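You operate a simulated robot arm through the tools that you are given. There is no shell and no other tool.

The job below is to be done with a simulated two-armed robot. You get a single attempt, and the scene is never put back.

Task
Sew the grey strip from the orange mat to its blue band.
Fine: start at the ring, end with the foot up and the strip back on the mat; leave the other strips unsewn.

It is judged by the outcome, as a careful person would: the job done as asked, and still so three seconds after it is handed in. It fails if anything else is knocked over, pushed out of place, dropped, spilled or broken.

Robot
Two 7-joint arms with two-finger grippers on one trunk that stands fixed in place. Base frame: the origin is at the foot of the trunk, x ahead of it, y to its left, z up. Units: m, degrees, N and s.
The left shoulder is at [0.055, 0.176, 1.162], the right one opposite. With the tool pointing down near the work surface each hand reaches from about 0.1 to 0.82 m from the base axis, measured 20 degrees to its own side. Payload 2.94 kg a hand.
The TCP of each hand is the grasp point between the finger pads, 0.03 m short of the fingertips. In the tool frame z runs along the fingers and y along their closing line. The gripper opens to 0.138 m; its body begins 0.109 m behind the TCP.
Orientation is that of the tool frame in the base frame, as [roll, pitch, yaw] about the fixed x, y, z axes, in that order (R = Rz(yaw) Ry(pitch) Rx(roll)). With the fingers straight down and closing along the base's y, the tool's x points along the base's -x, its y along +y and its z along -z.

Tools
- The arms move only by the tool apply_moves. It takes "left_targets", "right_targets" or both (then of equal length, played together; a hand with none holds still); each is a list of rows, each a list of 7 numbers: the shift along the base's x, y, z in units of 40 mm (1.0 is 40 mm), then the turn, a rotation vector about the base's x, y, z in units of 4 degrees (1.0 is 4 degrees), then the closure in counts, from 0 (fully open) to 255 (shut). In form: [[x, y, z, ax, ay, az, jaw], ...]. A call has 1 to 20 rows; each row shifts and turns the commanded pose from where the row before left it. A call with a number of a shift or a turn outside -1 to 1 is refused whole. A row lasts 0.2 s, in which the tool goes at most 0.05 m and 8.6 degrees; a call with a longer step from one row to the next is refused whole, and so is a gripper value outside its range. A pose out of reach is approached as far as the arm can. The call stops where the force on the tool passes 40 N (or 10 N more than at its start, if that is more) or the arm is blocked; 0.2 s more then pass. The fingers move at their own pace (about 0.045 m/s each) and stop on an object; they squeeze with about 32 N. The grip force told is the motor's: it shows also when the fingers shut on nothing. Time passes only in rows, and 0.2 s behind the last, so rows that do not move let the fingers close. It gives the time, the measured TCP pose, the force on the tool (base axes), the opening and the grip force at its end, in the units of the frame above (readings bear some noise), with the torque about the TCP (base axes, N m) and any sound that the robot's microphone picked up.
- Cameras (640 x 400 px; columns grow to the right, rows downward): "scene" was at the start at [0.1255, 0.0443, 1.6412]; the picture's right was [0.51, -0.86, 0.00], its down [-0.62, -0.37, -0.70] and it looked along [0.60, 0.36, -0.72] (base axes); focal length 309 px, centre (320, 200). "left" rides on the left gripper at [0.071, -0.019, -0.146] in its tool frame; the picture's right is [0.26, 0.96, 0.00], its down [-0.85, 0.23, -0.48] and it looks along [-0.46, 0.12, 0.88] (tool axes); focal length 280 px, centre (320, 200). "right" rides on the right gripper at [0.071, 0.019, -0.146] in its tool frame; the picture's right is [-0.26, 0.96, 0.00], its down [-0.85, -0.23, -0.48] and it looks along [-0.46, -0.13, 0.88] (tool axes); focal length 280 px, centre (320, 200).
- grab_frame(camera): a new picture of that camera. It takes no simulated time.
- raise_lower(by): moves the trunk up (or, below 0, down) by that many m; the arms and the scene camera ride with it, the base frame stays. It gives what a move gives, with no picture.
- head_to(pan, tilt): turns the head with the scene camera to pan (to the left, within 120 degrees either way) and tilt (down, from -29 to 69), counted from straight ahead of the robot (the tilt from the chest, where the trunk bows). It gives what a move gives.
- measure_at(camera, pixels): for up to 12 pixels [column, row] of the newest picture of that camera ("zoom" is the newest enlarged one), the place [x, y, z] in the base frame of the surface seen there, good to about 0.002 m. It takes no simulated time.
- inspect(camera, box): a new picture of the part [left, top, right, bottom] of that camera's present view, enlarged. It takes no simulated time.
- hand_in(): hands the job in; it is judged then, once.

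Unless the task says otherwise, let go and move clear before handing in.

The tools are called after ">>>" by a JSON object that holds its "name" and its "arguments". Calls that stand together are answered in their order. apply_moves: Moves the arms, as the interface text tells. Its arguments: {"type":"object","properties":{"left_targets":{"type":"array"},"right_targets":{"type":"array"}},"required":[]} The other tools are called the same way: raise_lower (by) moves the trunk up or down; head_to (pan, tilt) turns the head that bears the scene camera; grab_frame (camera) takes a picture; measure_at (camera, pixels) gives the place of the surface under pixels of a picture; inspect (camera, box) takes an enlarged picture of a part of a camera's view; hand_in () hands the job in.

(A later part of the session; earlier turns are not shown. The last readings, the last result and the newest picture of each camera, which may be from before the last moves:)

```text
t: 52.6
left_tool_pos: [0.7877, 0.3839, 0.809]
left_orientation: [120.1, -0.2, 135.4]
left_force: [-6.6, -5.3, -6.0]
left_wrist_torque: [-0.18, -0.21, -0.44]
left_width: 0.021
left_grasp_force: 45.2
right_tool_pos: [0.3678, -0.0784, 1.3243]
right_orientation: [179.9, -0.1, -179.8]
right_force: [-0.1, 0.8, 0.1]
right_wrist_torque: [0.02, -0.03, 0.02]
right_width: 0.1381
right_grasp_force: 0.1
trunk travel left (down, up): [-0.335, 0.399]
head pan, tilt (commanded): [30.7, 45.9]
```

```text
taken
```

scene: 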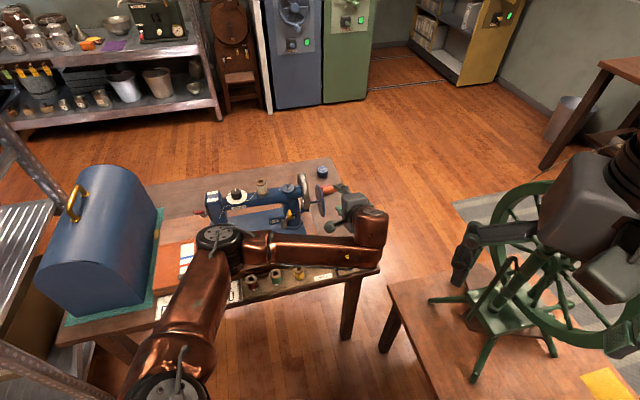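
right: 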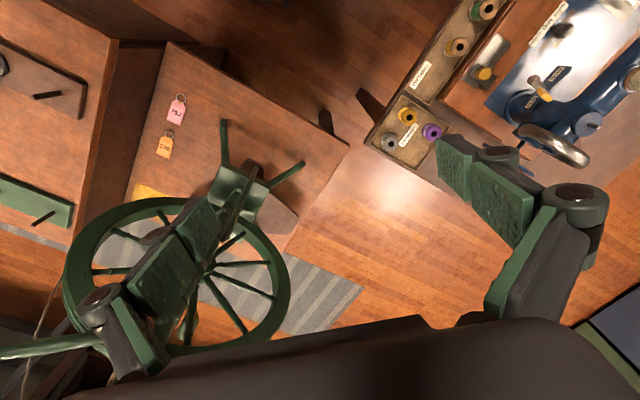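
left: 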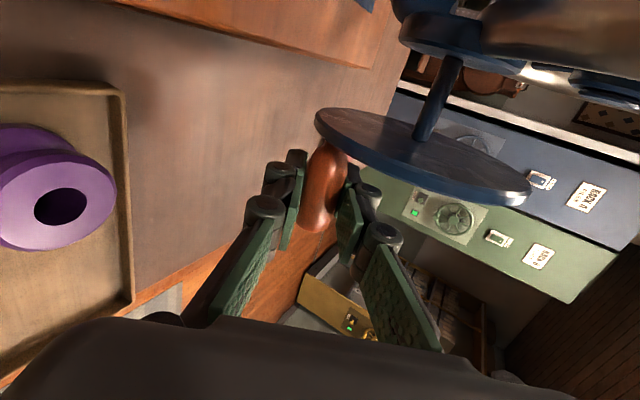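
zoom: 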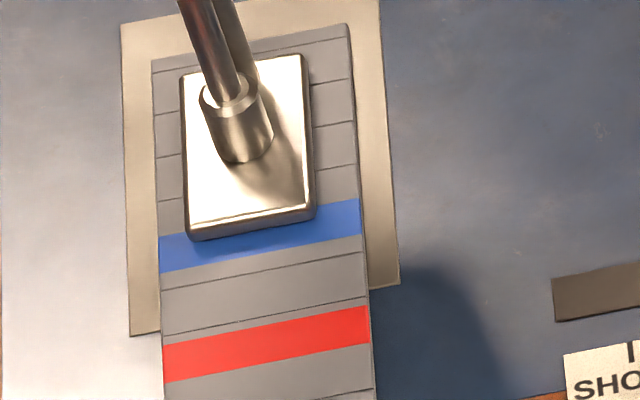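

One turn fed ≈8.8 mm (about 3 mm per stitch); the blue centre is now at v≈0.836 with ≈19.5 mm to go. I'll do another full turn.

>>> {"name": "apply_moves", "arguments": {"left_targets": [[-0.1662, -0.1679, 0.2918, 0, 0, 0, 255], [-0.0946, -0.0956, 0.3505, 0, 0, 0, 255], [-0.0138, -0.014, 0.3749, 0, 0, 0, 255], [0.0683, 0.0691, 0.3626, 0, 0, 0, 255], [0.1438, 0.1453, 0.3149, 0, 0, 0, 255], [0.2052, 0.2074, 0.2363, 0, 0, 0, 255], [0.2466, 0.2491, 0.1346, 0, 0, 0, 255], [0.2637, 0.2665, 0.0196, 0, 0, 0, 255], [0.2551, 0.2578, -0.0972, 0, 0, 0, 255], [0.2215, 0.2238, -0.2045, 0, 0, 0, 255], [0.1662, 0.1679, -0.2918, 0, 0, 0, 255], [0.0946, 0.0956, -0.3505, 0, 0, 0, 255], [0.0138, 0.014, -0.3749, 0, 0, 0, 255], [-0.0683, -0.0691, -0.3626, 0, 0, 0, 255], [-0.1438, -0.1453, -0.3149, 0, 0, 0, 255], [-0.2052, -0.2074, -0.2363, 0, 0, 0, 255], [-0.2466, -0.2491, -0.1346, 0, 0, 0, 255], [-0.2637, -0.2665, -0.0196, 0, 0, 0, 255], [-0.2551, -0.2578, 0.0972, 0, 0, 0, 255], [-0.2215, -0.2238, 0.2045, 0, 0, 0, 255]]}}

>>> {"name": "inspect", "arguments": {"camera": "scene", "box": [215, 225, 245, 250]}}

>>> {"name": "measure_at", "arguments": {"camera": "zoom", "pixels": [[262, 250], [262, 268], [262, 287], [262, 310], [262, 330], [262, 350], [210, 225], [300, 210]]}}

```text
t: 56.8
left_tool_pos: [0.7874, 0.3838, 0.8098]
left_orientation: [120.1, -0.1, 135.5]
left_force: [-1.0, -5.8, -1.4]
left_wrist_torque: [-0.28, -0.26, -0.72]
left_width: 0.0204
left_grasp_force: 44.8
right_tool_pos: [0.3687, -0.0783, 1.3242]
right_orientation: [179.8, 0.0, -179.9]
right_force: [0.5, -1.0, 0.3]
right_wrist_torque: [0.02, 0.0, 0.01]
right_width: 0.1378
right_grasp_force: 0.1
trunk travel left (down, up): [-0.335, 0.399]
head pan, tilt (commanded): [30.7, 45.9]
```

```text
16.00 times, centred on (230, 238) of scene
```

zoom: 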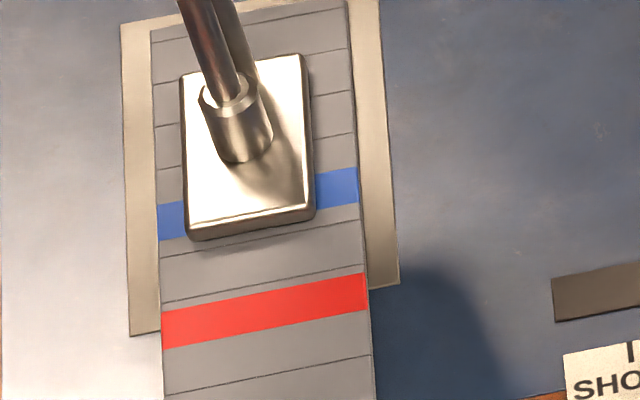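

```text
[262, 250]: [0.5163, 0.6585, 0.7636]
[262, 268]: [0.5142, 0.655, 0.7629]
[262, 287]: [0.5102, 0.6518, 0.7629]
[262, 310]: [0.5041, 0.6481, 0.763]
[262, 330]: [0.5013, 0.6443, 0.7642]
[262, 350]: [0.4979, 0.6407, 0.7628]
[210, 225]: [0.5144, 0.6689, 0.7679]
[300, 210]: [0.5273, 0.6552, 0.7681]
```

The blue centre is now at v≈0.845, about 11 mm short of the needle. I'll run one more full turn, then finish the last part with a measurement.

>>> {"name": "apply_moves", "arguments": {"left_targets": [[-0.1662, -0.1679, 0.2918, 0, 0, 0, 255], [-0.0946, -0.0956, 0.3505, 0, 0, 0, 255], [-0.0138, -0.014, 0.3749, 0, 0, 0, 255], [0.0683, 0.0691, 0.3626, 0, 0, 0, 255], [0.1438, 0.1453, 0.3149, 0, 0, 0, 255], [0.2052, 0.2074, 0.2363, 0, 0, 0, 255], [0.2466, 0.2491, 0.1346, 0, 0, 0, 255], [0.2637, 0.2665, 0.0196, 0, 0, 0, 255], [0.2551, 0.2578, -0.0972, 0, 0, 0, 255], [0.2215, 0.2238, -0.2045, 0, 0, 0, 255], [0.1662, 0.1679, -0.2918, 0, 0, 0, 255], [0.0946, 0.0956, -0.3505, 0, 0, 0, 255], [0.0138, 0.014, -0.3749, 0, 0, 0, 255], [-0.0683, -0.0691, -0.3626, 0, 0, 0, 255], [-0.1438, -0.1453, -0.3149, 0, 0, 0, 255], [-0.2052, -0.2074, -0.2363, 0, 0, 0, 255], [-0.2466, -0.2491, -0.1346, 0, 0, 0, 255], [-0.2637, -0.2665, -0.0196, 0, 0, 0, 255], [-0.2551, -0.2578, 0.0972, 0, 0, 0, 255], [-0.2215, -0.2238, 0.2045, 0, 0, 0, 255]]}}

>>> {"name": "inspect", "arguments": {"camera": "scene", "box": [215, 225, 245, 250]}}

>>> {"name": "measure_at", "arguments": {"camera": "zoom", "pixels": [[262, 250], [262, 268], [262, 275], [262, 287], [170, 190], [335, 155], [335, 120], [170, 145], [190, 222], [310, 200]]}}

>>> {"name": "inspect", "arguments": {"camera": "scene", "box": [205, 205, 255, 250]}}

```text
t: 61.0
left_tool_pos: [0.7885, 0.3844, 0.8073]
left_orientation: [120.1, -0.1, 135.5]
left_force: [-9.8, -2.3, -4.9]
left_wrist_torque: [-0.13, -0.14, -0.39]
left_width: 0.0208
left_grasp_force: 45.1
right_tool_pos: [0.3667, -0.0783, 1.3241]
right_orientation: [-180.0, 0.0, 180.0]
right_force: [0.7, -0.1, -0.7]
right_wrist_torque: [0.01, 0.0, 0.02]
right_width: 0.1379
right_grasp_force: 0.1
trunk travel left (down, up): [-0.335, 0.399]
head pan, tilt (commanded): [30.7, 45.9]
```

```text
16.00 times, centred on (230, 238) of scene
```

zoom: 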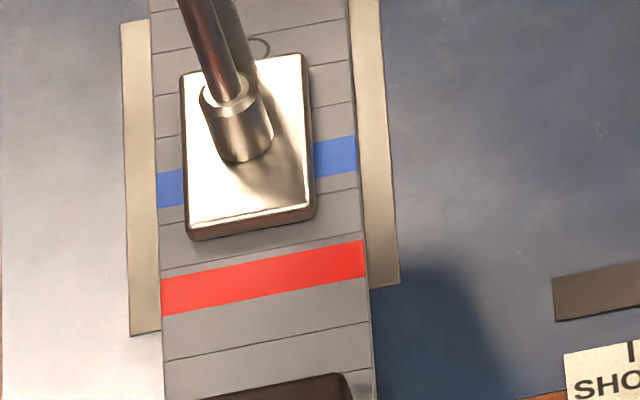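

```text
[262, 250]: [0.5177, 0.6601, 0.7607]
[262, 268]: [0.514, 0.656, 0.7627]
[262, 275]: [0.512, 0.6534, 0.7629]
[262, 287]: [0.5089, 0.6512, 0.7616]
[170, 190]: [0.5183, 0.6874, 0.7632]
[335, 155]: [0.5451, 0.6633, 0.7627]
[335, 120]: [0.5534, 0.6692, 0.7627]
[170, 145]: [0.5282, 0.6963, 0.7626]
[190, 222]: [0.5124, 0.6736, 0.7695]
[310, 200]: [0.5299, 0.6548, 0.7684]
```

```text
8.89 times, centred on (230, 228) of scene
```

zoom: 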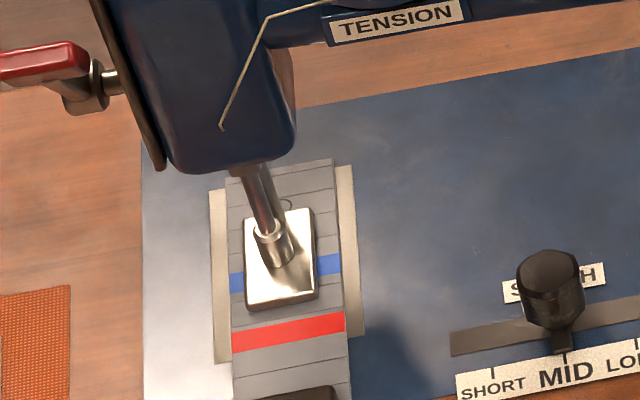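

The blue band's centre is at v≈0.854, about 2 mm short of the needle, and the ring shows behind the foot. I'll turn 138° more to bring the crank to the top (needle up) with the needle at the band's middle.

>>> {"name": "apply_moves", "arguments": {"left_targets": [[-0.1662, -0.1679, 0.2918, 0, 0, 0, 255], [-0.0946, -0.0956, 0.3505, 0, 0, 0, 255], [-0.0138, -0.014, 0.3749, 0, 0, 0, 255], [0.0683, 0.0691, 0.3626, 0, 0, 0, 255], [0.1438, 0.1453, 0.3149, 0, 0, 0, 255], [0.2052, 0.2074, 0.2363, 0, 0, 0, 255], [0.2466, 0.2491, 0.1346, 0, 0, 0, 255], [0.1755, 0.1773, 0.0262, 0, 0, 0, 255], [0, 0, 0, 0, 0, 0, 255]]}}

>>> {"name": "inspect", "arguments": {"camera": "scene", "box": [215, 225, 245, 250]}}

>>> {"name": "measure_at", "arguments": {"camera": "zoom", "pixels": [[170, 180], [335, 142], [262, 268], [260, 35], [170, 165], [335, 125], [170, 195], [335, 160]]}}

>>> {"name": "inspect", "arguments": {"camera": "scene", "box": [205, 205, 255, 250]}}

>>> {"name": "grab_frame", "arguments": {"camera": "left"}}

```text
t: 63.0
left_tool_pos: [0.8112, 0.4069, 0.8931]
left_orientation: [120.2, -0.2, 135.4]
left_force: [-0.7, 0.5, -10.2]
left_wrist_torque: [0.18, 0.13, 0.35]
left_width: 0.0207
left_grasp_force: 44.9
right_tool_pos: [0.3687, -0.0773, 1.3241]
right_orientation: [180.0, -0.1, -180.0]
right_force: [0.9, -0.2, 0.5]
right_wrist_torque: [-0.02, 0.03, 0.02]
right_width: 0.138
right_grasp_force: 0.1
trunk travel left (down, up): [-0.335, 0.399]
head pan, tilt (commanded): [30.7, 45.9]
```

```text
16.00 times, centred on (230, 238) of scene
```

zoom: 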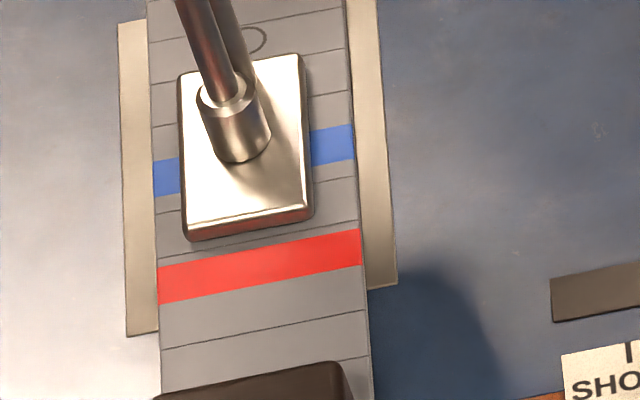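

```text
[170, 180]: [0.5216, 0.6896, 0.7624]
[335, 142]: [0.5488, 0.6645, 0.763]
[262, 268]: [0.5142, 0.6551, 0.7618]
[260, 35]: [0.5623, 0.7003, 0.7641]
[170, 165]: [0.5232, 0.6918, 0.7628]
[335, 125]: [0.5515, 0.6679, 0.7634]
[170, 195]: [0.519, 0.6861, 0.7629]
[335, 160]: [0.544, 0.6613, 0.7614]
```

```text
8.89 times, centred on (230, 228) of scene
```

zoom: 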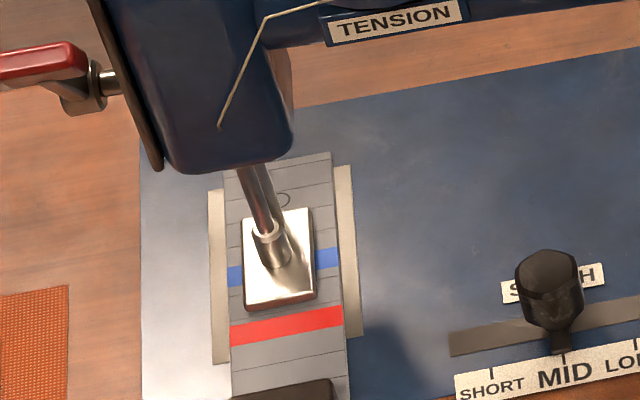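

```text
taken
```

left: 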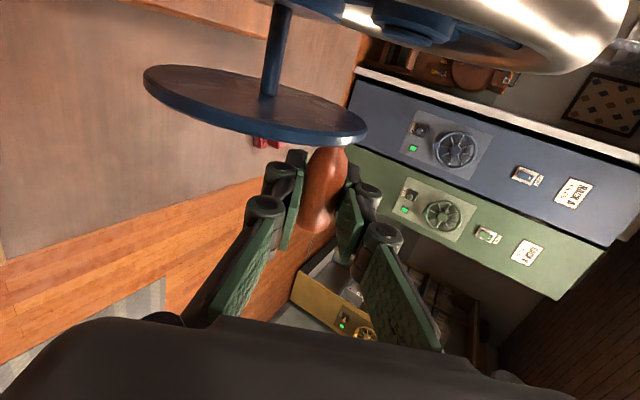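

The blue band's centre is now within ~1.5 mm of the needle and the needle is up. I'll release the crank handle and back off along the tool axis.

>>> {"name": "apply_moves", "arguments": {"left_targets": [[0, 0, 0, 0, 0, 0, 200], [0, 0, 0, 0, 0, 0, 144], [0, 0, 0, 0, 0, 0, 144], [0, 0, 0, 0, 0, 0, 144], [-0.382, -0.386, 0.3, 0, 0, 0, 144], [-0.382, -0.386, 0.3, 0, 0, 0, 144], [-0.382, -0.386, 0.3, 0, 0, 0, 144], [-0.382, -0.386, 0.3, 0, 0, 0, 144], [-0.382, -0.386, 0.3, 0, 0, 0, 144]]}}

>>> {"name": "grab_frame", "arguments": {"camera": "left"}}

>>> {"name": "inspect", "arguments": {"camera": "scene", "box": [215, 225, 245, 250]}}

```text
t: 65.0
left_tool_pos: [0.7348, 0.3299, 0.9539]
left_orientation: [119.9, -0.1, 135.4]
left_force: [-0.1, -0.2, 0.0]
left_wrist_torque: [-0.02, -0.05, 0.01]
left_width: 0.06
left_grasp_force: 0.2
right_tool_pos: [0.3686, -0.078, 1.3235]
right_orientation: [179.9, 0.0, -180.0]
right_force: [-0.1, 0.5, 0.5]
right_wrist_torque: [-0.03, -0.01, 0.02]
right_width: 0.1379
right_grasp_force: 0.1
trunk travel left (down, up): [-0.335, 0.399]
head pan, tilt (commanded): [30.7, 45.9]
```

```text
taken
```

left: 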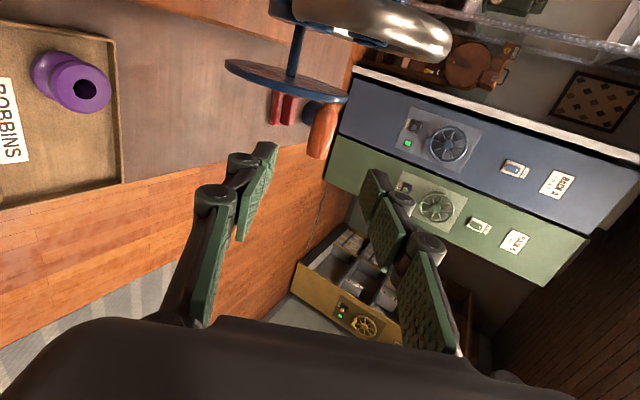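

```text
16.00 times, centred on (230, 238) of scene
```

zoom: 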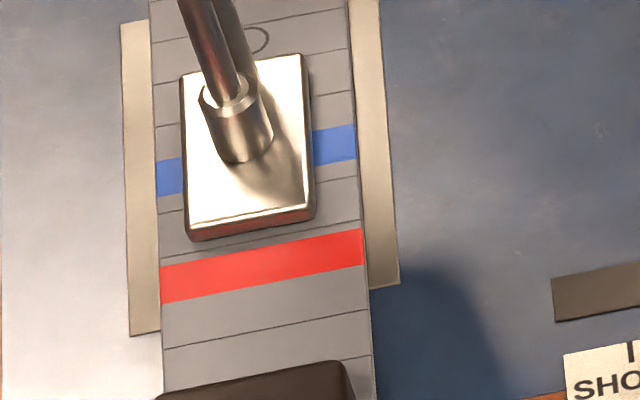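

Crank released, strip unchanged. Next the foot goes up: I'll raise and straighten the left hand, then bring it back to the lever with its former orientation.

>>> {"name": "apply_moves", "arguments": {"left_targets": [[0, 0, 0.88, 0, 0, 0, 144], [0, 0, 0.88, 0, 0, 0, 144], [0, 0, 0.88, -0.711, 0.703, 0, 144], [0, 0, 0.88, -0.711, 0.703, 0, 144], [0, 0, 0.88, -0.711, 0.703, 0, 200], [0, 0, 0, -0.711, 0.703, 0, 255], [0, 0, 0, -0.711, 0.703, 0, 255], [0, 0, 0, -0.711, 0.703, 0, 255], [0, 0, 0, -0.711, 0.703, 0, 255], [0, 0, 0, -0.711, 0.703, 0, 255], [0, 0, 0, -0.711, 0.703, 0, 255], [0, 0, 0, -0.711, 0.703, 0, 255], [0, 0, 0, -0.711, 0.703, 0, 255], [0, 0, 0, -0.711, 0.703, 0, 255], [0, 0, 0, -0.711, 0.703, 0, 255], [0, 0, 0, -0.711, 0.703, 0, 255], [0, 0, 0, -0.711, 0.703, 0, 255]]}}

>>> {"name": "apply_moves", "arguments": {"left_targets": [[0, 0, 0, 0, 0, 1, 255], [0, 0, 0, 0, 0, 1, 255], [0, 0, 0, 0, 0, 1, 255], [-0.5, 0.495, 0, 0, 0, 1, 255], [-0.5, 0.495, 0, 0, 0, 1, 255], [-0.5, 0.495, 0, 0, 0, 1, 255], [-0.5, 0.495, 0, 0, 0, 1, 255], [-0.5, 0.495, 0, 0, 0, 1, 255], [-0.5, 0.495, 0, 0, 0, 1, 255], [-0.5, 0.495, 0, 0, 0, 1, 255], [-0.5, 0.495, 0, 0, 0, 1, 255], [-0.5, 0.495, 0, 0, 0, 1, 255], [-0.5, 0.495, 0, 0, 0, 1, 255], [-0.5, 0.495, 0, 0, 0, 1, 255], [-0.5, 0.495, 0, 0, 0, 1, 255], [-0.5, 0.495, 0, 0, 0, 1, 255], [-0.5, 0.495, 0, 0, 0, 1, 255], [-0.5, 0.495, 0, 0, 0, 1, 255], [0, 0, 0, 0, 0, 1, 255], [0, 0, 0, 0, 0, 1, 255]]}}

>>> {"name": "grab_frame", "arguments": {"camera": "scene"}}

>>> {"name": "grab_frame", "arguments": {"camera": "left"}}

```text
t: 68.6
left_tool_pos: [0.7366, 0.3307, 1.129]
left_orientation: [180.0, -0.2, 135.2]
left_force: [-0.3, 1.2, -0.2]
left_wrist_torque: [0.01, 0.02, 0.01]
left_width: 0.0
left_grasp_force: 28.1
right_tool_pos: [0.3695, -0.0763, 1.3244]
right_orientation: [-180.0, 0.0, -179.9]
right_force: [-0.2, 0.6, 0.1]
right_wrist_torque: [-0.05, -0.01, -0.01]
right_width: 0.1382
right_grasp_force: 0.1
trunk travel left (down, up): [-0.335, 0.399]
head pan, tilt (commanded): [30.7, 45.9]
```

```text
t: 72.8
left_tool_pos: [0.434, 0.6284, 1.129]
left_orientation: [-179.9, -0.2, -144.5]
left_force: [0.0, 0.2, 0.3]
left_wrist_torque: [0.01, -0.03, 0.01]
left_width: 0.0
left_grasp_force: 28.8
right_tool_pos: [0.3668, -0.0767, 1.3227]
right_orientation: [-179.9, 0.0, -179.9]
right_force: [-0.5, 0.9, -0.1]
right_wrist_torque: [-0.01, 0.0, -0.01]
right_width: 0.1381
right_grasp_force: 0.1
trunk travel left (down, up): [-0.335, 0.399]
head pan, tilt (commanded): [30.7, 45.9]
```

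```text
taken
```

scene: 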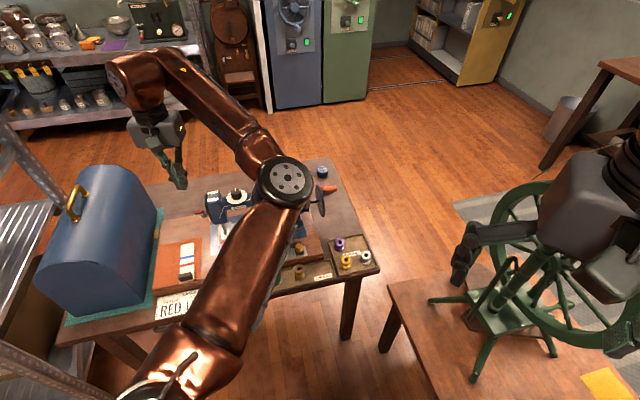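

```text
taken
```

left: 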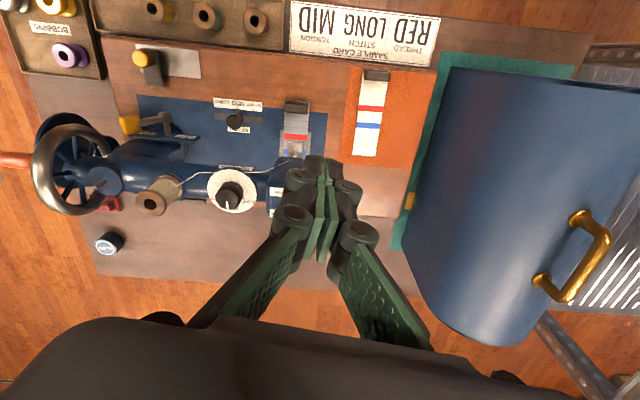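

The elbow has swung to the other side (joint at (287,182) in the scene). I'll check its height above the machine before going on.

>>> {"name": "measure_at", "arguments": {"camera": "scene", "pixels": [[287, 182], [262, 145], [300, 195], [265, 215], [270, 200], [230, 110], [190, 90], [215, 310], [260, 250], [310, 180]]}}

>>> {"name": "inspect", "arguments": {"camera": "scene", "box": [180, 100, 360, 260]}}

```text
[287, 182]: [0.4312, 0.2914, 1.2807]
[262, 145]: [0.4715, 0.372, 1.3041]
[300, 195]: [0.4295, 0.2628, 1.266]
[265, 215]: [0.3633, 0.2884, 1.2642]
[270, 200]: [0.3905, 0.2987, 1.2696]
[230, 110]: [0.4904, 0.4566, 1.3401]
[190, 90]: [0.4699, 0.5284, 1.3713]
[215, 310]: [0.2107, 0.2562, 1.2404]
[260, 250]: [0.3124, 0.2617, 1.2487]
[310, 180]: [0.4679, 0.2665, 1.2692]
```

```text
2.50 times, centred on (270, 180) of scene
```

zoom: 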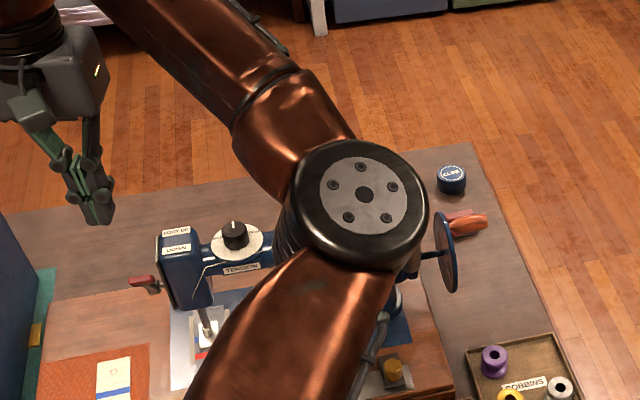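

The elbow is at v≈0.51, in front of the table and at z≈1.2, so it's clear. I'll finish the yaw and tilt, and place the closed fingers in front of the lever tab, still above it.

>>> {"name": "apply_moves", "arguments": {"left_targets": [[0, 0, 0, 0, 0, 0.8, 255], [0, 0, 0, 0, 0, 0.8, 255], [0, 0, 0, 0, 0, 0.8, 255], [0, 0.09, -0.3, 0.711, -0.703, 0, 255], [0, 0.09, -0.5, 0.711, -0.703, 0, 255], [0, 0.09, -0.5, 0.711, -0.703, 0, 255], [0, 0.09, -0.5, 0.711, -0.703, 0, 255], [0, 0.09, -0.5, 0.711, -0.703, 0, 255], [0, 0, -0.5, 0, 0, 0, 255], [0, 0, 0, 0, 0, 0, 255]]}}

>>> {"name": "grab_frame", "arguments": {"camera": "left"}}

>>> {"name": "grab_frame", "arguments": {"camera": "scene"}}

>>> {"name": "measure_at", "arguments": {"camera": "left", "pixels": [[320, 162], [328, 240], [305, 262], [340, 270]]}}

```text
t: 75.0
left_tool_pos: [0.4339, 0.6464, 1.0166]
left_orientation: [179.9, 19.9, -135.3]
left_force: [0.5, -0.7, 0.4]
left_wrist_torque: [0.04, -0.04, 0.0]
left_width: 0.0001
left_grasp_force: 28.4
right_tool_pos: [0.3687, -0.078, 1.3235]
right_orientation: [-180.0, 0.0, 180.0]
right_force: [0.5, -0.1, 0.6]
right_wrist_torque: [0.02, 0.0, -0.02]
right_width: 0.1378
right_grasp_force: 0.1
trunk travel left (down, up): [-0.335, 0.399]
head pan, tilt (commanded): [30.7, 45.9]
```

```text
taken
```

left: 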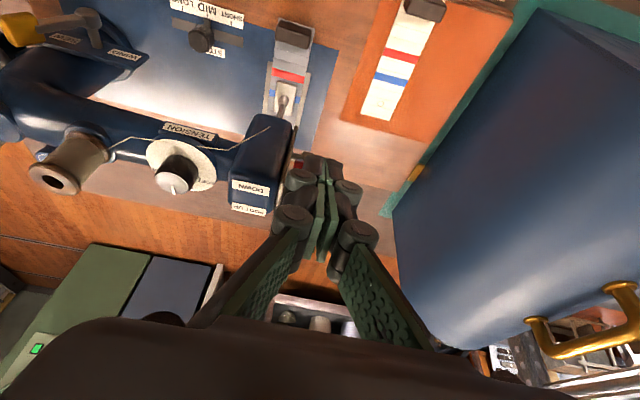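

```text
taken
```

scene: 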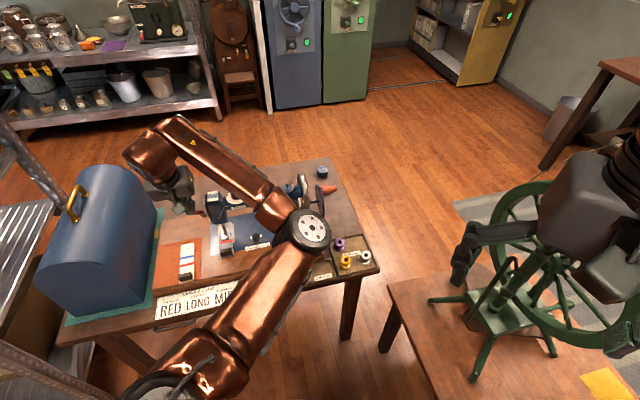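

```text
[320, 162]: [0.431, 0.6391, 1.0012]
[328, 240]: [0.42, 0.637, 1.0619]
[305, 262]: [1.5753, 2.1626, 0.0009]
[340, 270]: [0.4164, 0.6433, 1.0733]
```

Fingertips are just in front of and above the tab (red at (302,165)). I'll check the elbow's height once more, then descend.

>>> {"name": "measure_at", "arguments": {"camera": "scene", "pixels": [[310, 230], [290, 215], [250, 175], [200, 145], [265, 290], [325, 240]]}}

>>> {"name": "apply_moves", "arguments": {"left_targets": [[0, 0, -0.5, 0, 0, 0, 255], [0, 0, -0.5, 0, 0, 0, 255], [0, 0, -0.5, 0, 0, 0, 255], [0, 0, 0, 0, 0, 0, 255]]}}

>>> {"name": "grab_frame", "arguments": {"camera": "left"}}

>>> {"name": "inspect", "arguments": {"camera": "scene", "box": [150, 150, 270, 260]}}

```text
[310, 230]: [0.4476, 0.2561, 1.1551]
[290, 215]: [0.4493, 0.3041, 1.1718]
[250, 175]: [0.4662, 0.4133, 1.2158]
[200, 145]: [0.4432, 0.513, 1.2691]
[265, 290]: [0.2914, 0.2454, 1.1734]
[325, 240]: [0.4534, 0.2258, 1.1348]
```

```text
t: 76.0
left_tool_pos: [0.4338, 0.6449, 0.9575]
left_orientation: [179.7, 19.8, -135.1]
left_force: [0.5, -0.4, 1.0]
left_wrist_torque: [-0.01, 0.01, -0.01]
left_width: 0.0001
left_grasp_force: 28.6
right_tool_pos: [0.368, -0.0777, 1.3248]
right_orientation: [180.0, -0.1, 180.0]
right_force: [0.2, 0.1, -0.7]
right_wrist_torque: [0.01, -0.02, 0.02]
right_width: 0.1379
right_grasp_force: 0.0
trunk travel left (down, up): [-0.335, 0.399]
head pan, tilt (commanded): [30.7, 45.9]
```

```text
taken
```

left: 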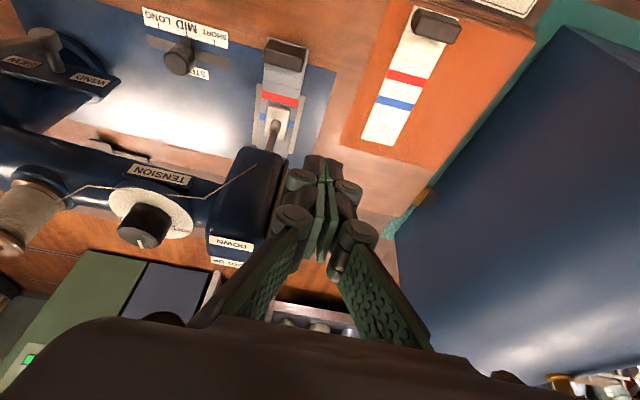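

```text
3.64 times, centred on (210, 205) of scene
```

zoom: 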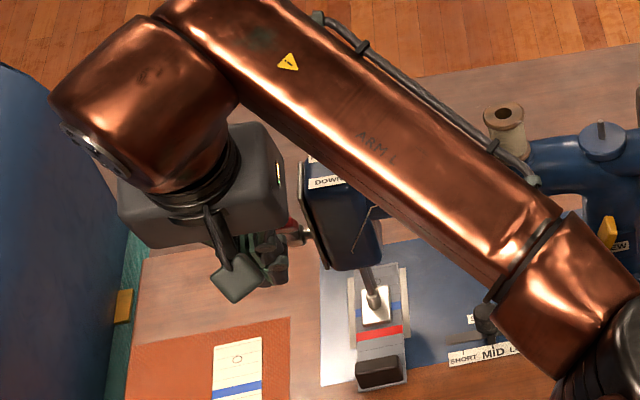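

Clear on all sides. I'll push the tab away from the robot in small steps toward FOOT UP.

>>> {"name": "apply_moves", "arguments": {"left_targets": [[0.141, 0.142, 0, 0, 0, 0, 255], [0.141, 0.142, 0, 0, 0, 0, 255], [0.141, 0.142, 0, 0, 0, 0, 255], [0.141, 0.142, 0, 0, 0, 0, 255], [0.141, 0.142, 0, 0, 0, 0, 255], [0.141, 0.142, 0, 0, 0, 0, 255]]}}

>>> {"name": "grab_frame", "arguments": {"camera": "left"}}

>>> {"name": "inspect", "arguments": {"camera": "scene", "box": [190, 190, 260, 250]}}

```text
t: 77.4
left_tool_pos: [0.468, 0.6806, 0.9578]
left_orientation: [179.8, 19.8, -135.2]
left_force: [-0.4, 0.3, 0.0]
left_wrist_torque: [-0.02, 0.0, 0.01]
left_width: 0.0001
left_grasp_force: 28.2
right_tool_pos: [0.3674, -0.0767, 1.3234]
right_orientation: [180.0, -0.1, -180.0]
right_force: [-0.2, 0.2, 0.0]
right_wrist_torque: [0.06, 0.03, 0.0]
right_width: 0.138
right_grasp_force: 0.0
trunk travel left (down, up): [-0.335, 0.399]
head pan, tilt (commanded): [30.7, 45.9]
```

```text
taken
```

left: 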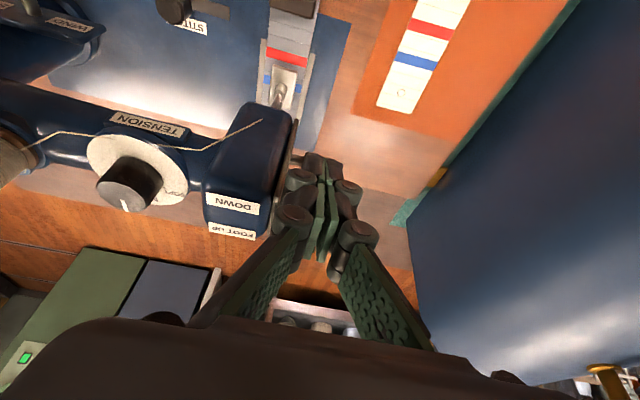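

```text
6.67 times, centred on (225, 220) of scene
```

zoom: 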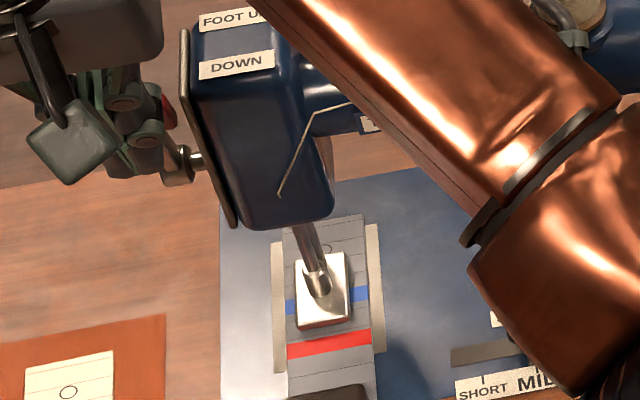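

The lever is swinging upright (red tab behind fingers at (165,105)). I'll keep pushing until it flips to FOOT UP.

>>> {"name": "apply_moves", "arguments": {"left_targets": [[0.141, 0.142, 0, 0, 0, 0, 255], [0.141, 0.142, 0, 0, 0, 0, 255], [0.141, 0.142, 0, 0, 0, 0, 255], [0.141, 0.142, 0, 0, 0, 0, 255], [0.141, 0.142, 0, 0, 0, 0, 255]]}}

>>> {"name": "grab_frame", "arguments": {"camera": "left"}}

>>> {"name": "inspect", "arguments": {"camera": "scene", "box": [190, 190, 260, 250]}}

```text
t: 78.6
left_tool_pos: [0.4986, 0.7076, 0.9568]
left_orientation: [179.9, 19.8, -135.2]
left_force: [0.6, -0.9, -0.6]
left_wrist_torque: [-0.01, 0.05, 0.02]
left_width: 0.0
left_grasp_force: 28.5
right_tool_pos: [0.3692, -0.0766, 1.324]
right_orientation: [-179.9, -0.1, -180.0]
right_force: [0.5, 0.4, 0.3]
right_wrist_torque: [0.0, 0.02, -0.01]
right_width: 0.1379
right_grasp_force: 0.1
trunk travel left (down, up): [-0.335, 0.399]
head pan, tilt (commanded): [30.7, 45.9]
```

```text
taken
```

left: 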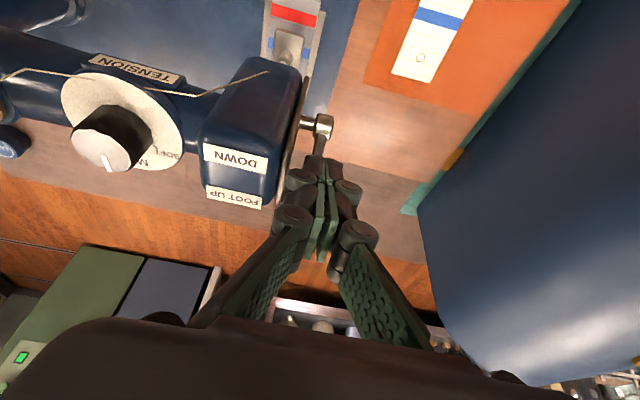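

```text
6.67 times, centred on (225, 220) of scene
```

zoom: 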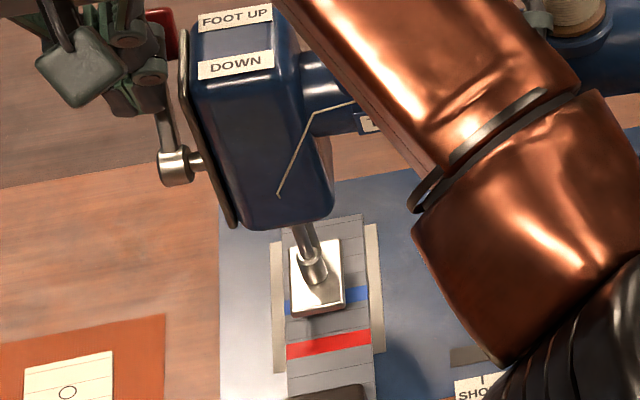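

The foot looks raised (gap and shadow beneath it) and the lever is back at FOOT UP. I'll verify its height and lift the hand away.

>>> {"name": "measure_at", "arguments": {"camera": "zoom", "pixels": [[335, 260], [300, 290], [325, 345], [300, 345], [295, 300], [355, 293]]}}

>>> {"name": "apply_moves", "arguments": {"left_targets": [[0, 0, 1, 0, 0, 0, 255], [0, 0, 1, 0, 0, 0, 255], [-0.5, -0.5, 0.5, 0, 0, 0, 255], [-0.6, -0.6, 0.2, 0, 0, 0, 255], [-0.6, -0.6, 0, 0, 0, 0, 255]]}}

>>> {"name": "grab_frame", "arguments": {"camera": "left"}}

>>> {"name": "inspect", "arguments": {"camera": "scene", "box": [190, 190, 260, 250]}}

```text
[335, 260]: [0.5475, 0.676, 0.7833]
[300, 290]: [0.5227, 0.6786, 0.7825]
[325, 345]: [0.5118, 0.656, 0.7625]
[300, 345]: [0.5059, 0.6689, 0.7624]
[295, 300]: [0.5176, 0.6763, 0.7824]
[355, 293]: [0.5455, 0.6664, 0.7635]
```

```text
t: 79.8
left_tool_pos: [0.4285, 0.6378, 1.0662]
left_orientation: [179.7, 19.9, -135.2]
left_force: [-0.5, 0.1, -0.8]
left_wrist_torque: [0.03, 0.0, 0.02]
left_width: 0.0
left_grasp_force: 28.5
right_tool_pos: [0.368, -0.0777, 1.3235]
right_orientation: [179.9, 0.0, -179.8]
right_force: [0.1, -0.4, -1.1]
right_wrist_torque: [0.05, -0.04, 0.0]
right_width: 0.1379
right_grasp_force: 0.1
trunk travel left (down, up): [-0.335, 0.399]
head pan, tilt (commanded): [30.7, 45.9]
```

```text
taken
```

left: 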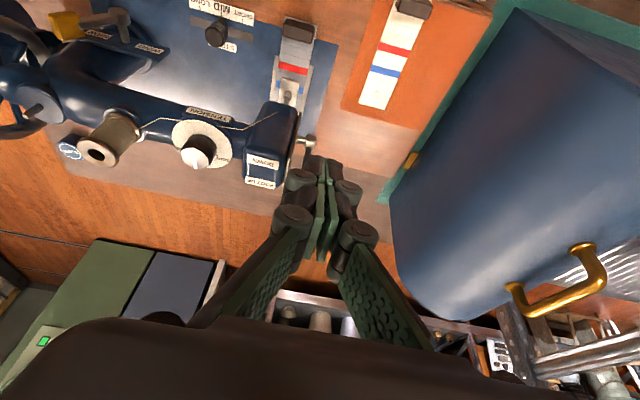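

```text
6.67 times, centred on (225, 220) of scene
```

zoom: 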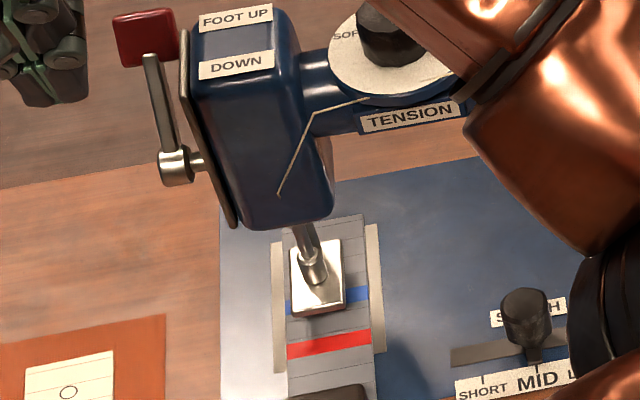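

Foot is up (z 0.783) and the lever shows FOOT UP. Now I'll straighten the hand, open it to ~67 mm, and hover over the strip's block.

>>> {"name": "apply_moves", "arguments": {"left_targets": [[0.2325, -0.119, -0.3, -0.711, 0.703, 0, 130], [0.2325, -0.119, -0.5, -0.711, 0.703, 0, 130], [0.2325, -0.119, -0.7, -0.711, 0.703, 0, 130], [0.2325, -0.119, -0.7, -0.711, 0.703, 0, 130], [0.2325, -0.119, -0.7, -0.711, 0.703, 0, 130], [0, 0, 0, 0, 0, 0, 130]]}}

>>> {"name": "grab_frame", "arguments": {"camera": "left"}}

>>> {"name": "grab_frame", "arguments": {"camera": "scene"}}

```text
t: 81.2
left_tool_pos: [0.4741, 0.6159, 0.9473]
left_orientation: [179.9, -0.2, -135.0]
left_force: [0.4, -0.5, 0.2]
left_wrist_torque: [0.03, 0.01, 0.01]
left_width: 0.0676
left_grasp_force: 0.0
right_tool_pos: [0.367, -0.0772, 1.3242]
right_orientation: [179.9, -0.1, -180.0]
right_force: [0.5, -0.3, -0.2]
right_wrist_torque: [0.0, -0.02, 0.0]
right_width: 0.1379
right_grasp_force: 0.1
trunk travel left (down, up): [-0.335, 0.399]
head pan, tilt (commanded): [30.7, 45.9]
```

```text
taken
```

left: 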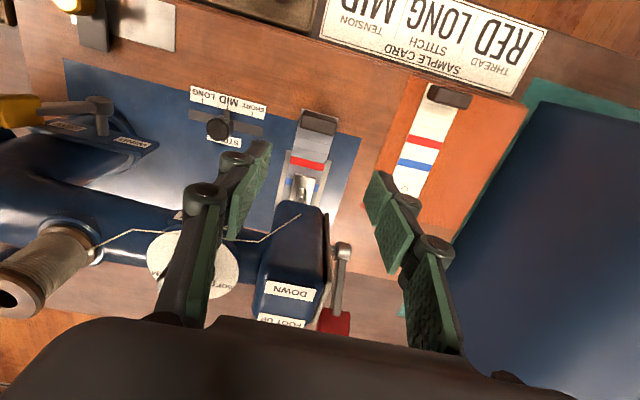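

```text
taken
```

scene: 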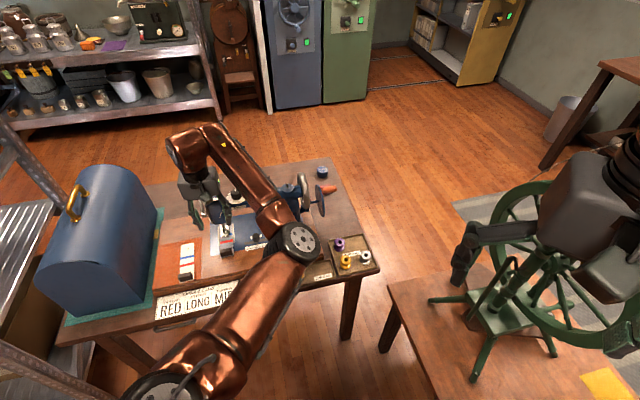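

Block is visible at (319,122) in the left picture. I'll zoom and measure its corners for centring.

>>> {"name": "inspect", "arguments": {"camera": "left", "box": [275, 95, 355, 215]}}

>>> {"name": "measure_at", "arguments": {"camera": "left", "pixels": [[319, 124], [305, 116], [303, 125], [335, 125], [332, 133], [310, 160], [318, 150]]}}

>>> {"name": "measure_at", "arguments": {"camera": "scene", "pixels": [[300, 240], [285, 215], [250, 180], [215, 140]]}}

```text
3.33 times, centred on (315, 155) of left
```

zoom: 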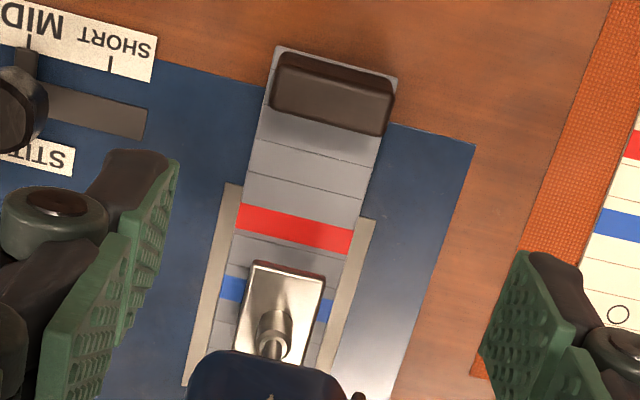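

```text
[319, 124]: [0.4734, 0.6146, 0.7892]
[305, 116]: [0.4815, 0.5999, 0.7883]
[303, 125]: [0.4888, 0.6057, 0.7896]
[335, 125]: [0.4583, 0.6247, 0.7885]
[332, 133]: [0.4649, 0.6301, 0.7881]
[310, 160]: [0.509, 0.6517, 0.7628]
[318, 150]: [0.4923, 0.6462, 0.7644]
```

```text
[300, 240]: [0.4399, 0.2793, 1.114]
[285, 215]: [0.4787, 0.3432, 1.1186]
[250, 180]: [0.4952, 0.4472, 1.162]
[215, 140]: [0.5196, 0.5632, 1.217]
```

The block's centre (0.474, 0.6158) matches the TCP. I'll descend and grip it.

>>> {"name": "apply_moves", "arguments": {"left_targets": [[0, 0, -1, 0, 0, 0, 130], [0, 0, -1, 0, 0, 0, 130], [0, 0, -0.7, 0, 0, 0, 130], [0, 0, -0.5, 0, 0, 0, 130], [0, 0, -0.48, 0, 0, 0, 130], [0, 0, 0, 0, 0, 0, 130]]}}

>>> {"name": "grab_frame", "arguments": {"camera": "left"}}

>>> {"name": "grab_frame", "arguments": {"camera": "scene"}}

```text
t: 82.6
left_tool_pos: [0.4761, 0.6154, 0.8013]
left_orientation: [179.9, -0.2, -135.3]
left_force: [-0.7, -0.7, -0.1]
left_wrist_torque: [0.01, -0.02, -0.01]
left_width: 0.0676
left_grasp_force: 0.1
right_tool_pos: [0.3688, -0.0771, 1.3247]
right_orientation: [180.0, -0.1, -179.9]
right_force: [-0.2, -1.0, -0.7]
right_wrist_torque: [0.0, -0.01, 0.01]
right_width: 0.1381
right_grasp_force: 0.0
trunk travel left (down, up): [-0.335, 0.399]
head pan, tilt (commanded): [30.7, 45.9]
```

```text
taken
```

left: 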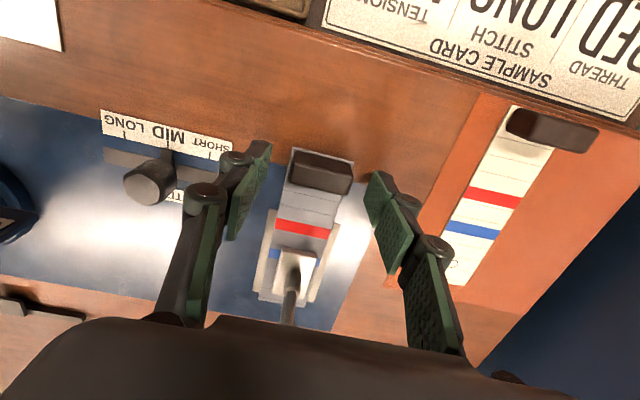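

```text
taken
```

scene: 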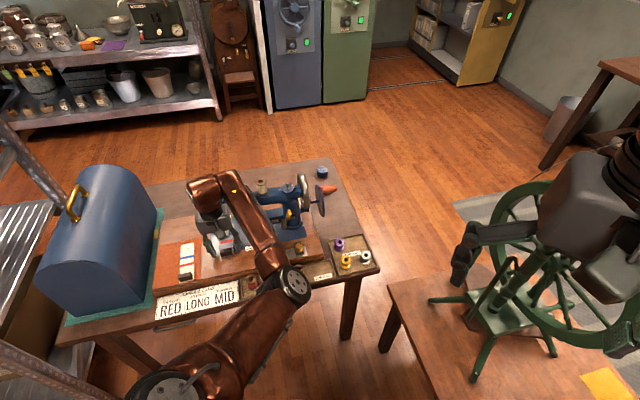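

The block lies between the open fingers at (320,172). I'll check the forearm height over the spools, then close.

>>> {"name": "measure_at", "arguments": {"camera": "scene", "pixels": [[255, 220], [268, 250], [285, 280], [245, 195], [240, 320]]}}

>>> {"name": "apply_moves", "arguments": {"left_targets": [[0, 0, 0, 0, 0, 0, 190], [0, 0, 0, 0, 0, 0, 255], [0, 0, 0, 0, 0, 0, 255], [0, 0, 0, 0, 0, 0, 255], [0, 0, 0, 0, 0, 0, 255]]}}

>>> {"name": "inspect", "arguments": {"camera": "left", "box": [230, 130, 420, 320]}}

```text
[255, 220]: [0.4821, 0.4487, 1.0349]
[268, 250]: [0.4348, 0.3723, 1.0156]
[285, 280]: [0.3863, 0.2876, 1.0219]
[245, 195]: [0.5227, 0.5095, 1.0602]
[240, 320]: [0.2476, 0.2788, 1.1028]
```

```text
t: 83.8
left_tool_pos: [0.4764, 0.6156, 0.8007]
left_orientation: [179.9, -0.1, -135.1]
left_force: [1.3, 0.1, 0.0]
left_wrist_torque: [-0.01, 0.02, -0.01]
left_width: 0.0387
left_grasp_force: 32.2
right_tool_pos: [0.3687, -0.0778, 1.3257]
right_orientation: [179.9, -0.1, -180.0]
right_force: [0.0, -0.5, 0.4]
right_wrist_torque: [-0.01, -0.01, 0.0]
right_width: 0.1381
right_grasp_force: 0.1
trunk travel left (down, up): [-0.335, 0.399]
head pan, tilt (commanded): [30.7, 45.9]
```

```text
2.11 times, centred on (325, 225) of left
```

zoom: 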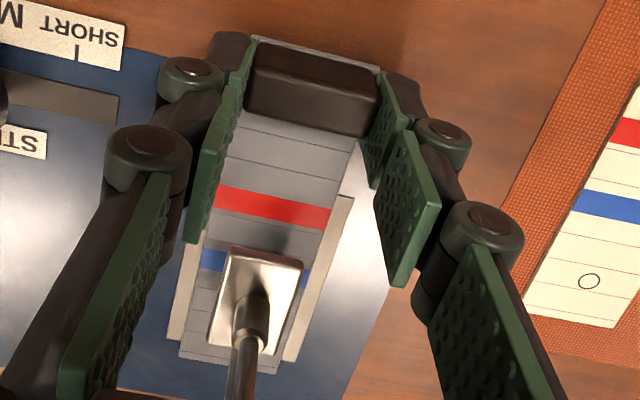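

Gripped at 38.7 mm. I'll lift it 3–4 mm and slide it left out from under the foot, the reverse of how it went in.

>>> {"name": "apply_moves", "arguments": {"left_targets": [[0, 0, 0.09, 0, 0, 0, 255], [0, 0, 0, 0, 0, 0, 255], [-0.231, 0.229, 0, 0, 0, 0, 255], [-0.231, 0.229, 0, 0, 0, 0, 255], [-0.231, 0.229, 0, 0, 0, 0, 255], [-0.231, 0.229, 0, 0, 0, 0, 255], [-0.231, 0.229, 0, 0, 0, 0, 255], [0, 0, 0, 0, 0, 0, 255]]}}

>>> {"name": "grab_frame", "arguments": {"camera": "left"}}

>>> {"name": "inspect", "arguments": {"camera": "left", "box": [240, 150, 360, 320]}}

>>> {"name": "inspect", "arguments": {"camera": "scene", "box": [150, 170, 270, 290]}}

```text
t: 85.6
left_tool_pos: [0.4301, 0.6627, 0.8058]
left_orientation: [179.9, -0.2, -135.1]
left_force: [0.3, 0.0, -0.7]
left_wrist_torque: [0.03, 0.02, -0.03]
left_width: 0.0388
left_grasp_force: 31.8
right_tool_pos: [0.3695, -0.0784, 1.3242]
right_orientation: [-180.0, 0.0, -179.9]
right_force: [0.1, -0.2, -0.7]
right_wrist_torque: [0.03, 0.01, -0.02]
right_width: 0.1377
right_grasp_force: 0.0
trunk travel left (down, up): [-0.335, 0.399]
head pan, tilt (commanded): [30.7, 45.9]
```

```text
taken
```

left: 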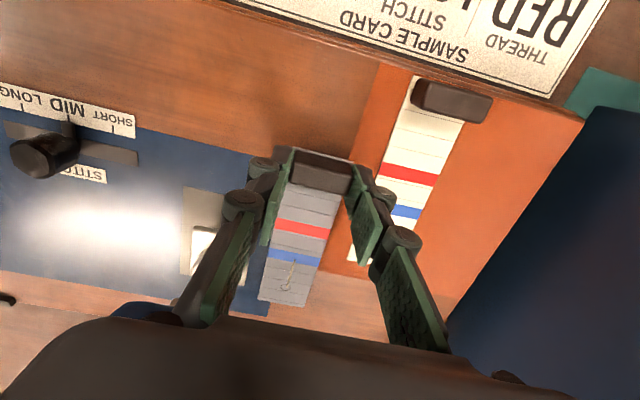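

```text
2.35 times, centred on (300, 235) of left
```

zoom: 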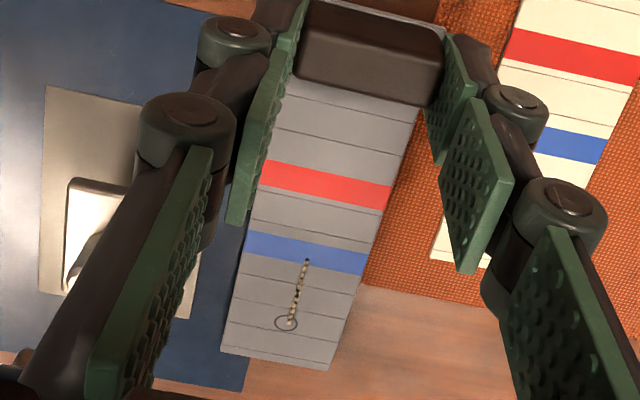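

```text
3.33 times, centred on (210, 230) of scene
```

zoom: 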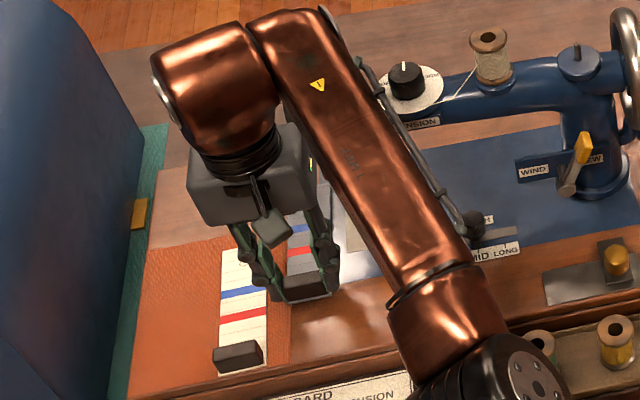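

The seam is visible from the ring (286,322) to the blue band (307,262). I'll zoom in to check it before returning the strip.

>>> {"name": "inspect", "arguments": {"camera": "left", "box": [260, 235, 325, 305]}}

```text
5.71 times, centred on (292, 270) of left
```

zoom: 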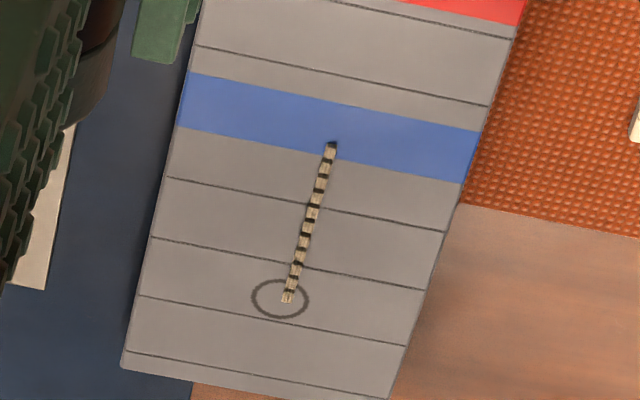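

The seam starts inside the ring and ends inside the blue band, near its lower edge. I'll zoom more closely to judge how far inside it is.

>>> {"name": "inspect", "arguments": {"camera": "left", "box": [280, 240, 310, 262]}}

>>> {"name": "inspect", "arguments": {"camera": "left", "box": [270, 270, 305, 300]}}

```text
16.00 times, centred on (295, 251) of left
```

zoom: 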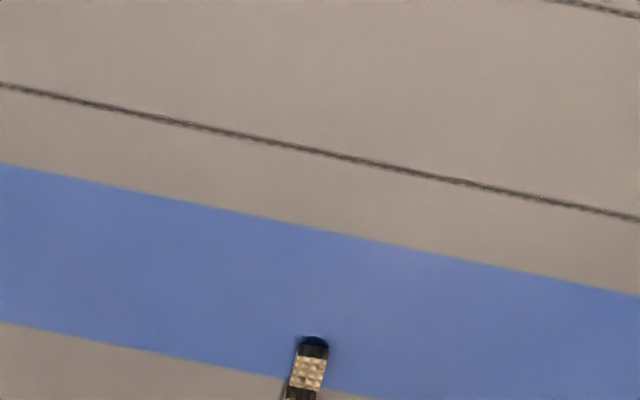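

```text
13.33 times, centred on (288, 285) of left
```

zoom: 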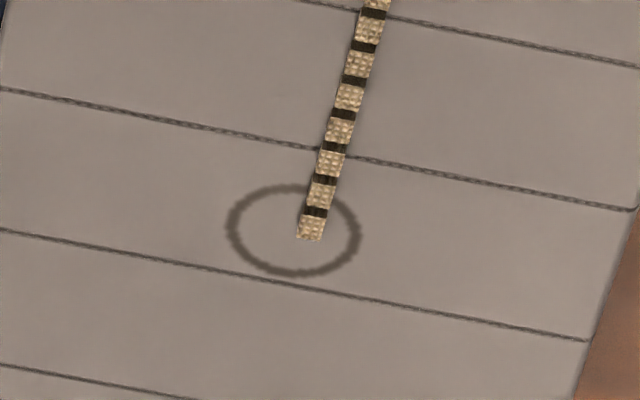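

The seam starts within the ring and ends clearly inside the blue band. I'll lift the strip and carry it back over its place on the mat.

>>> {"name": "apply_moves", "arguments": {"left_targets": [[0, 0, 0.4, 0, 0, 0, 255], [0, 0, 0.5, 0, 0, 0, 255], [0, 0, 0.5, 0, 0, 0, 255], [-0.645, 0.247, 0, 0, 0, 0.205, 255], [-0.645, 0.247, 0, 0, 0, 0.205, 255], [-0.645, 0.247, 0, 0, 0, 0.205, 255], [-0.645, 0.247, 0, 0, 0, 0.205, 255], [-0.645, 0.247, 0, 0, 0, 0.205, 255], [0, 0, 0, 0, 0, 0, 255]]}}

>>> {"name": "grab_frame", "arguments": {"camera": "left"}}

>>> {"name": "grab_frame", "arguments": {"camera": "scene"}}

```text
t: 87.6
left_tool_pos: [0.3001, 0.714, 0.8621]
left_orientation: [179.9, -0.3, -131.0]
left_force: [-0.8, 0.4, -0.8]
left_wrist_torque: [0.01, 0.03, 0.0]
left_width: 0.0387
left_grasp_force: 31.7
right_tool_pos: [0.3682, -0.0781, 1.3233]
right_orientation: [179.9, -0.2, -179.9]
right_force: [-0.3, -0.9, 0.0]
right_wrist_torque: [0.0, -0.01, -0.03]
right_width: 0.1383
right_grasp_force: 0.1
trunk travel left (down, up): [-0.335, 0.399]
head pan, tilt (commanded): [30.7, 45.9]
```

```text
taken
```

left: 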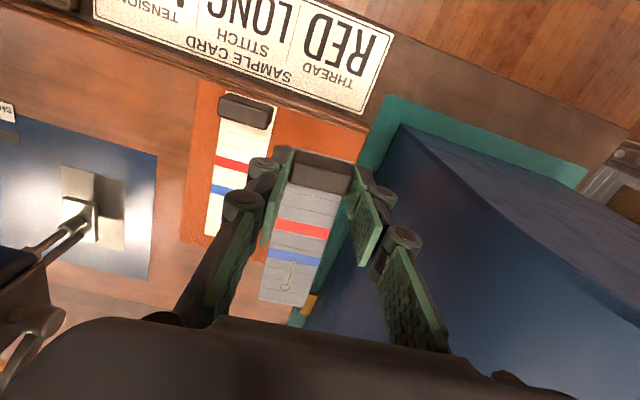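

```text
taken
```

scene: 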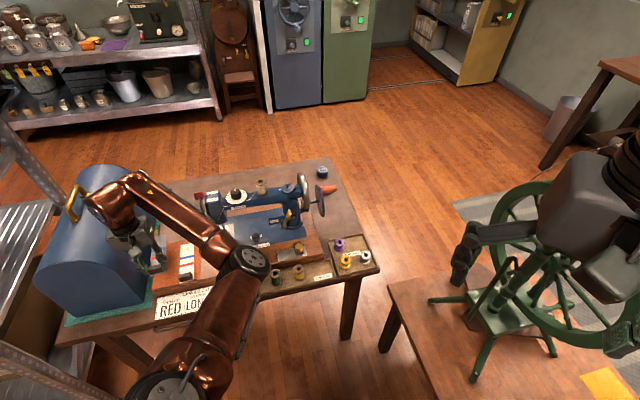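

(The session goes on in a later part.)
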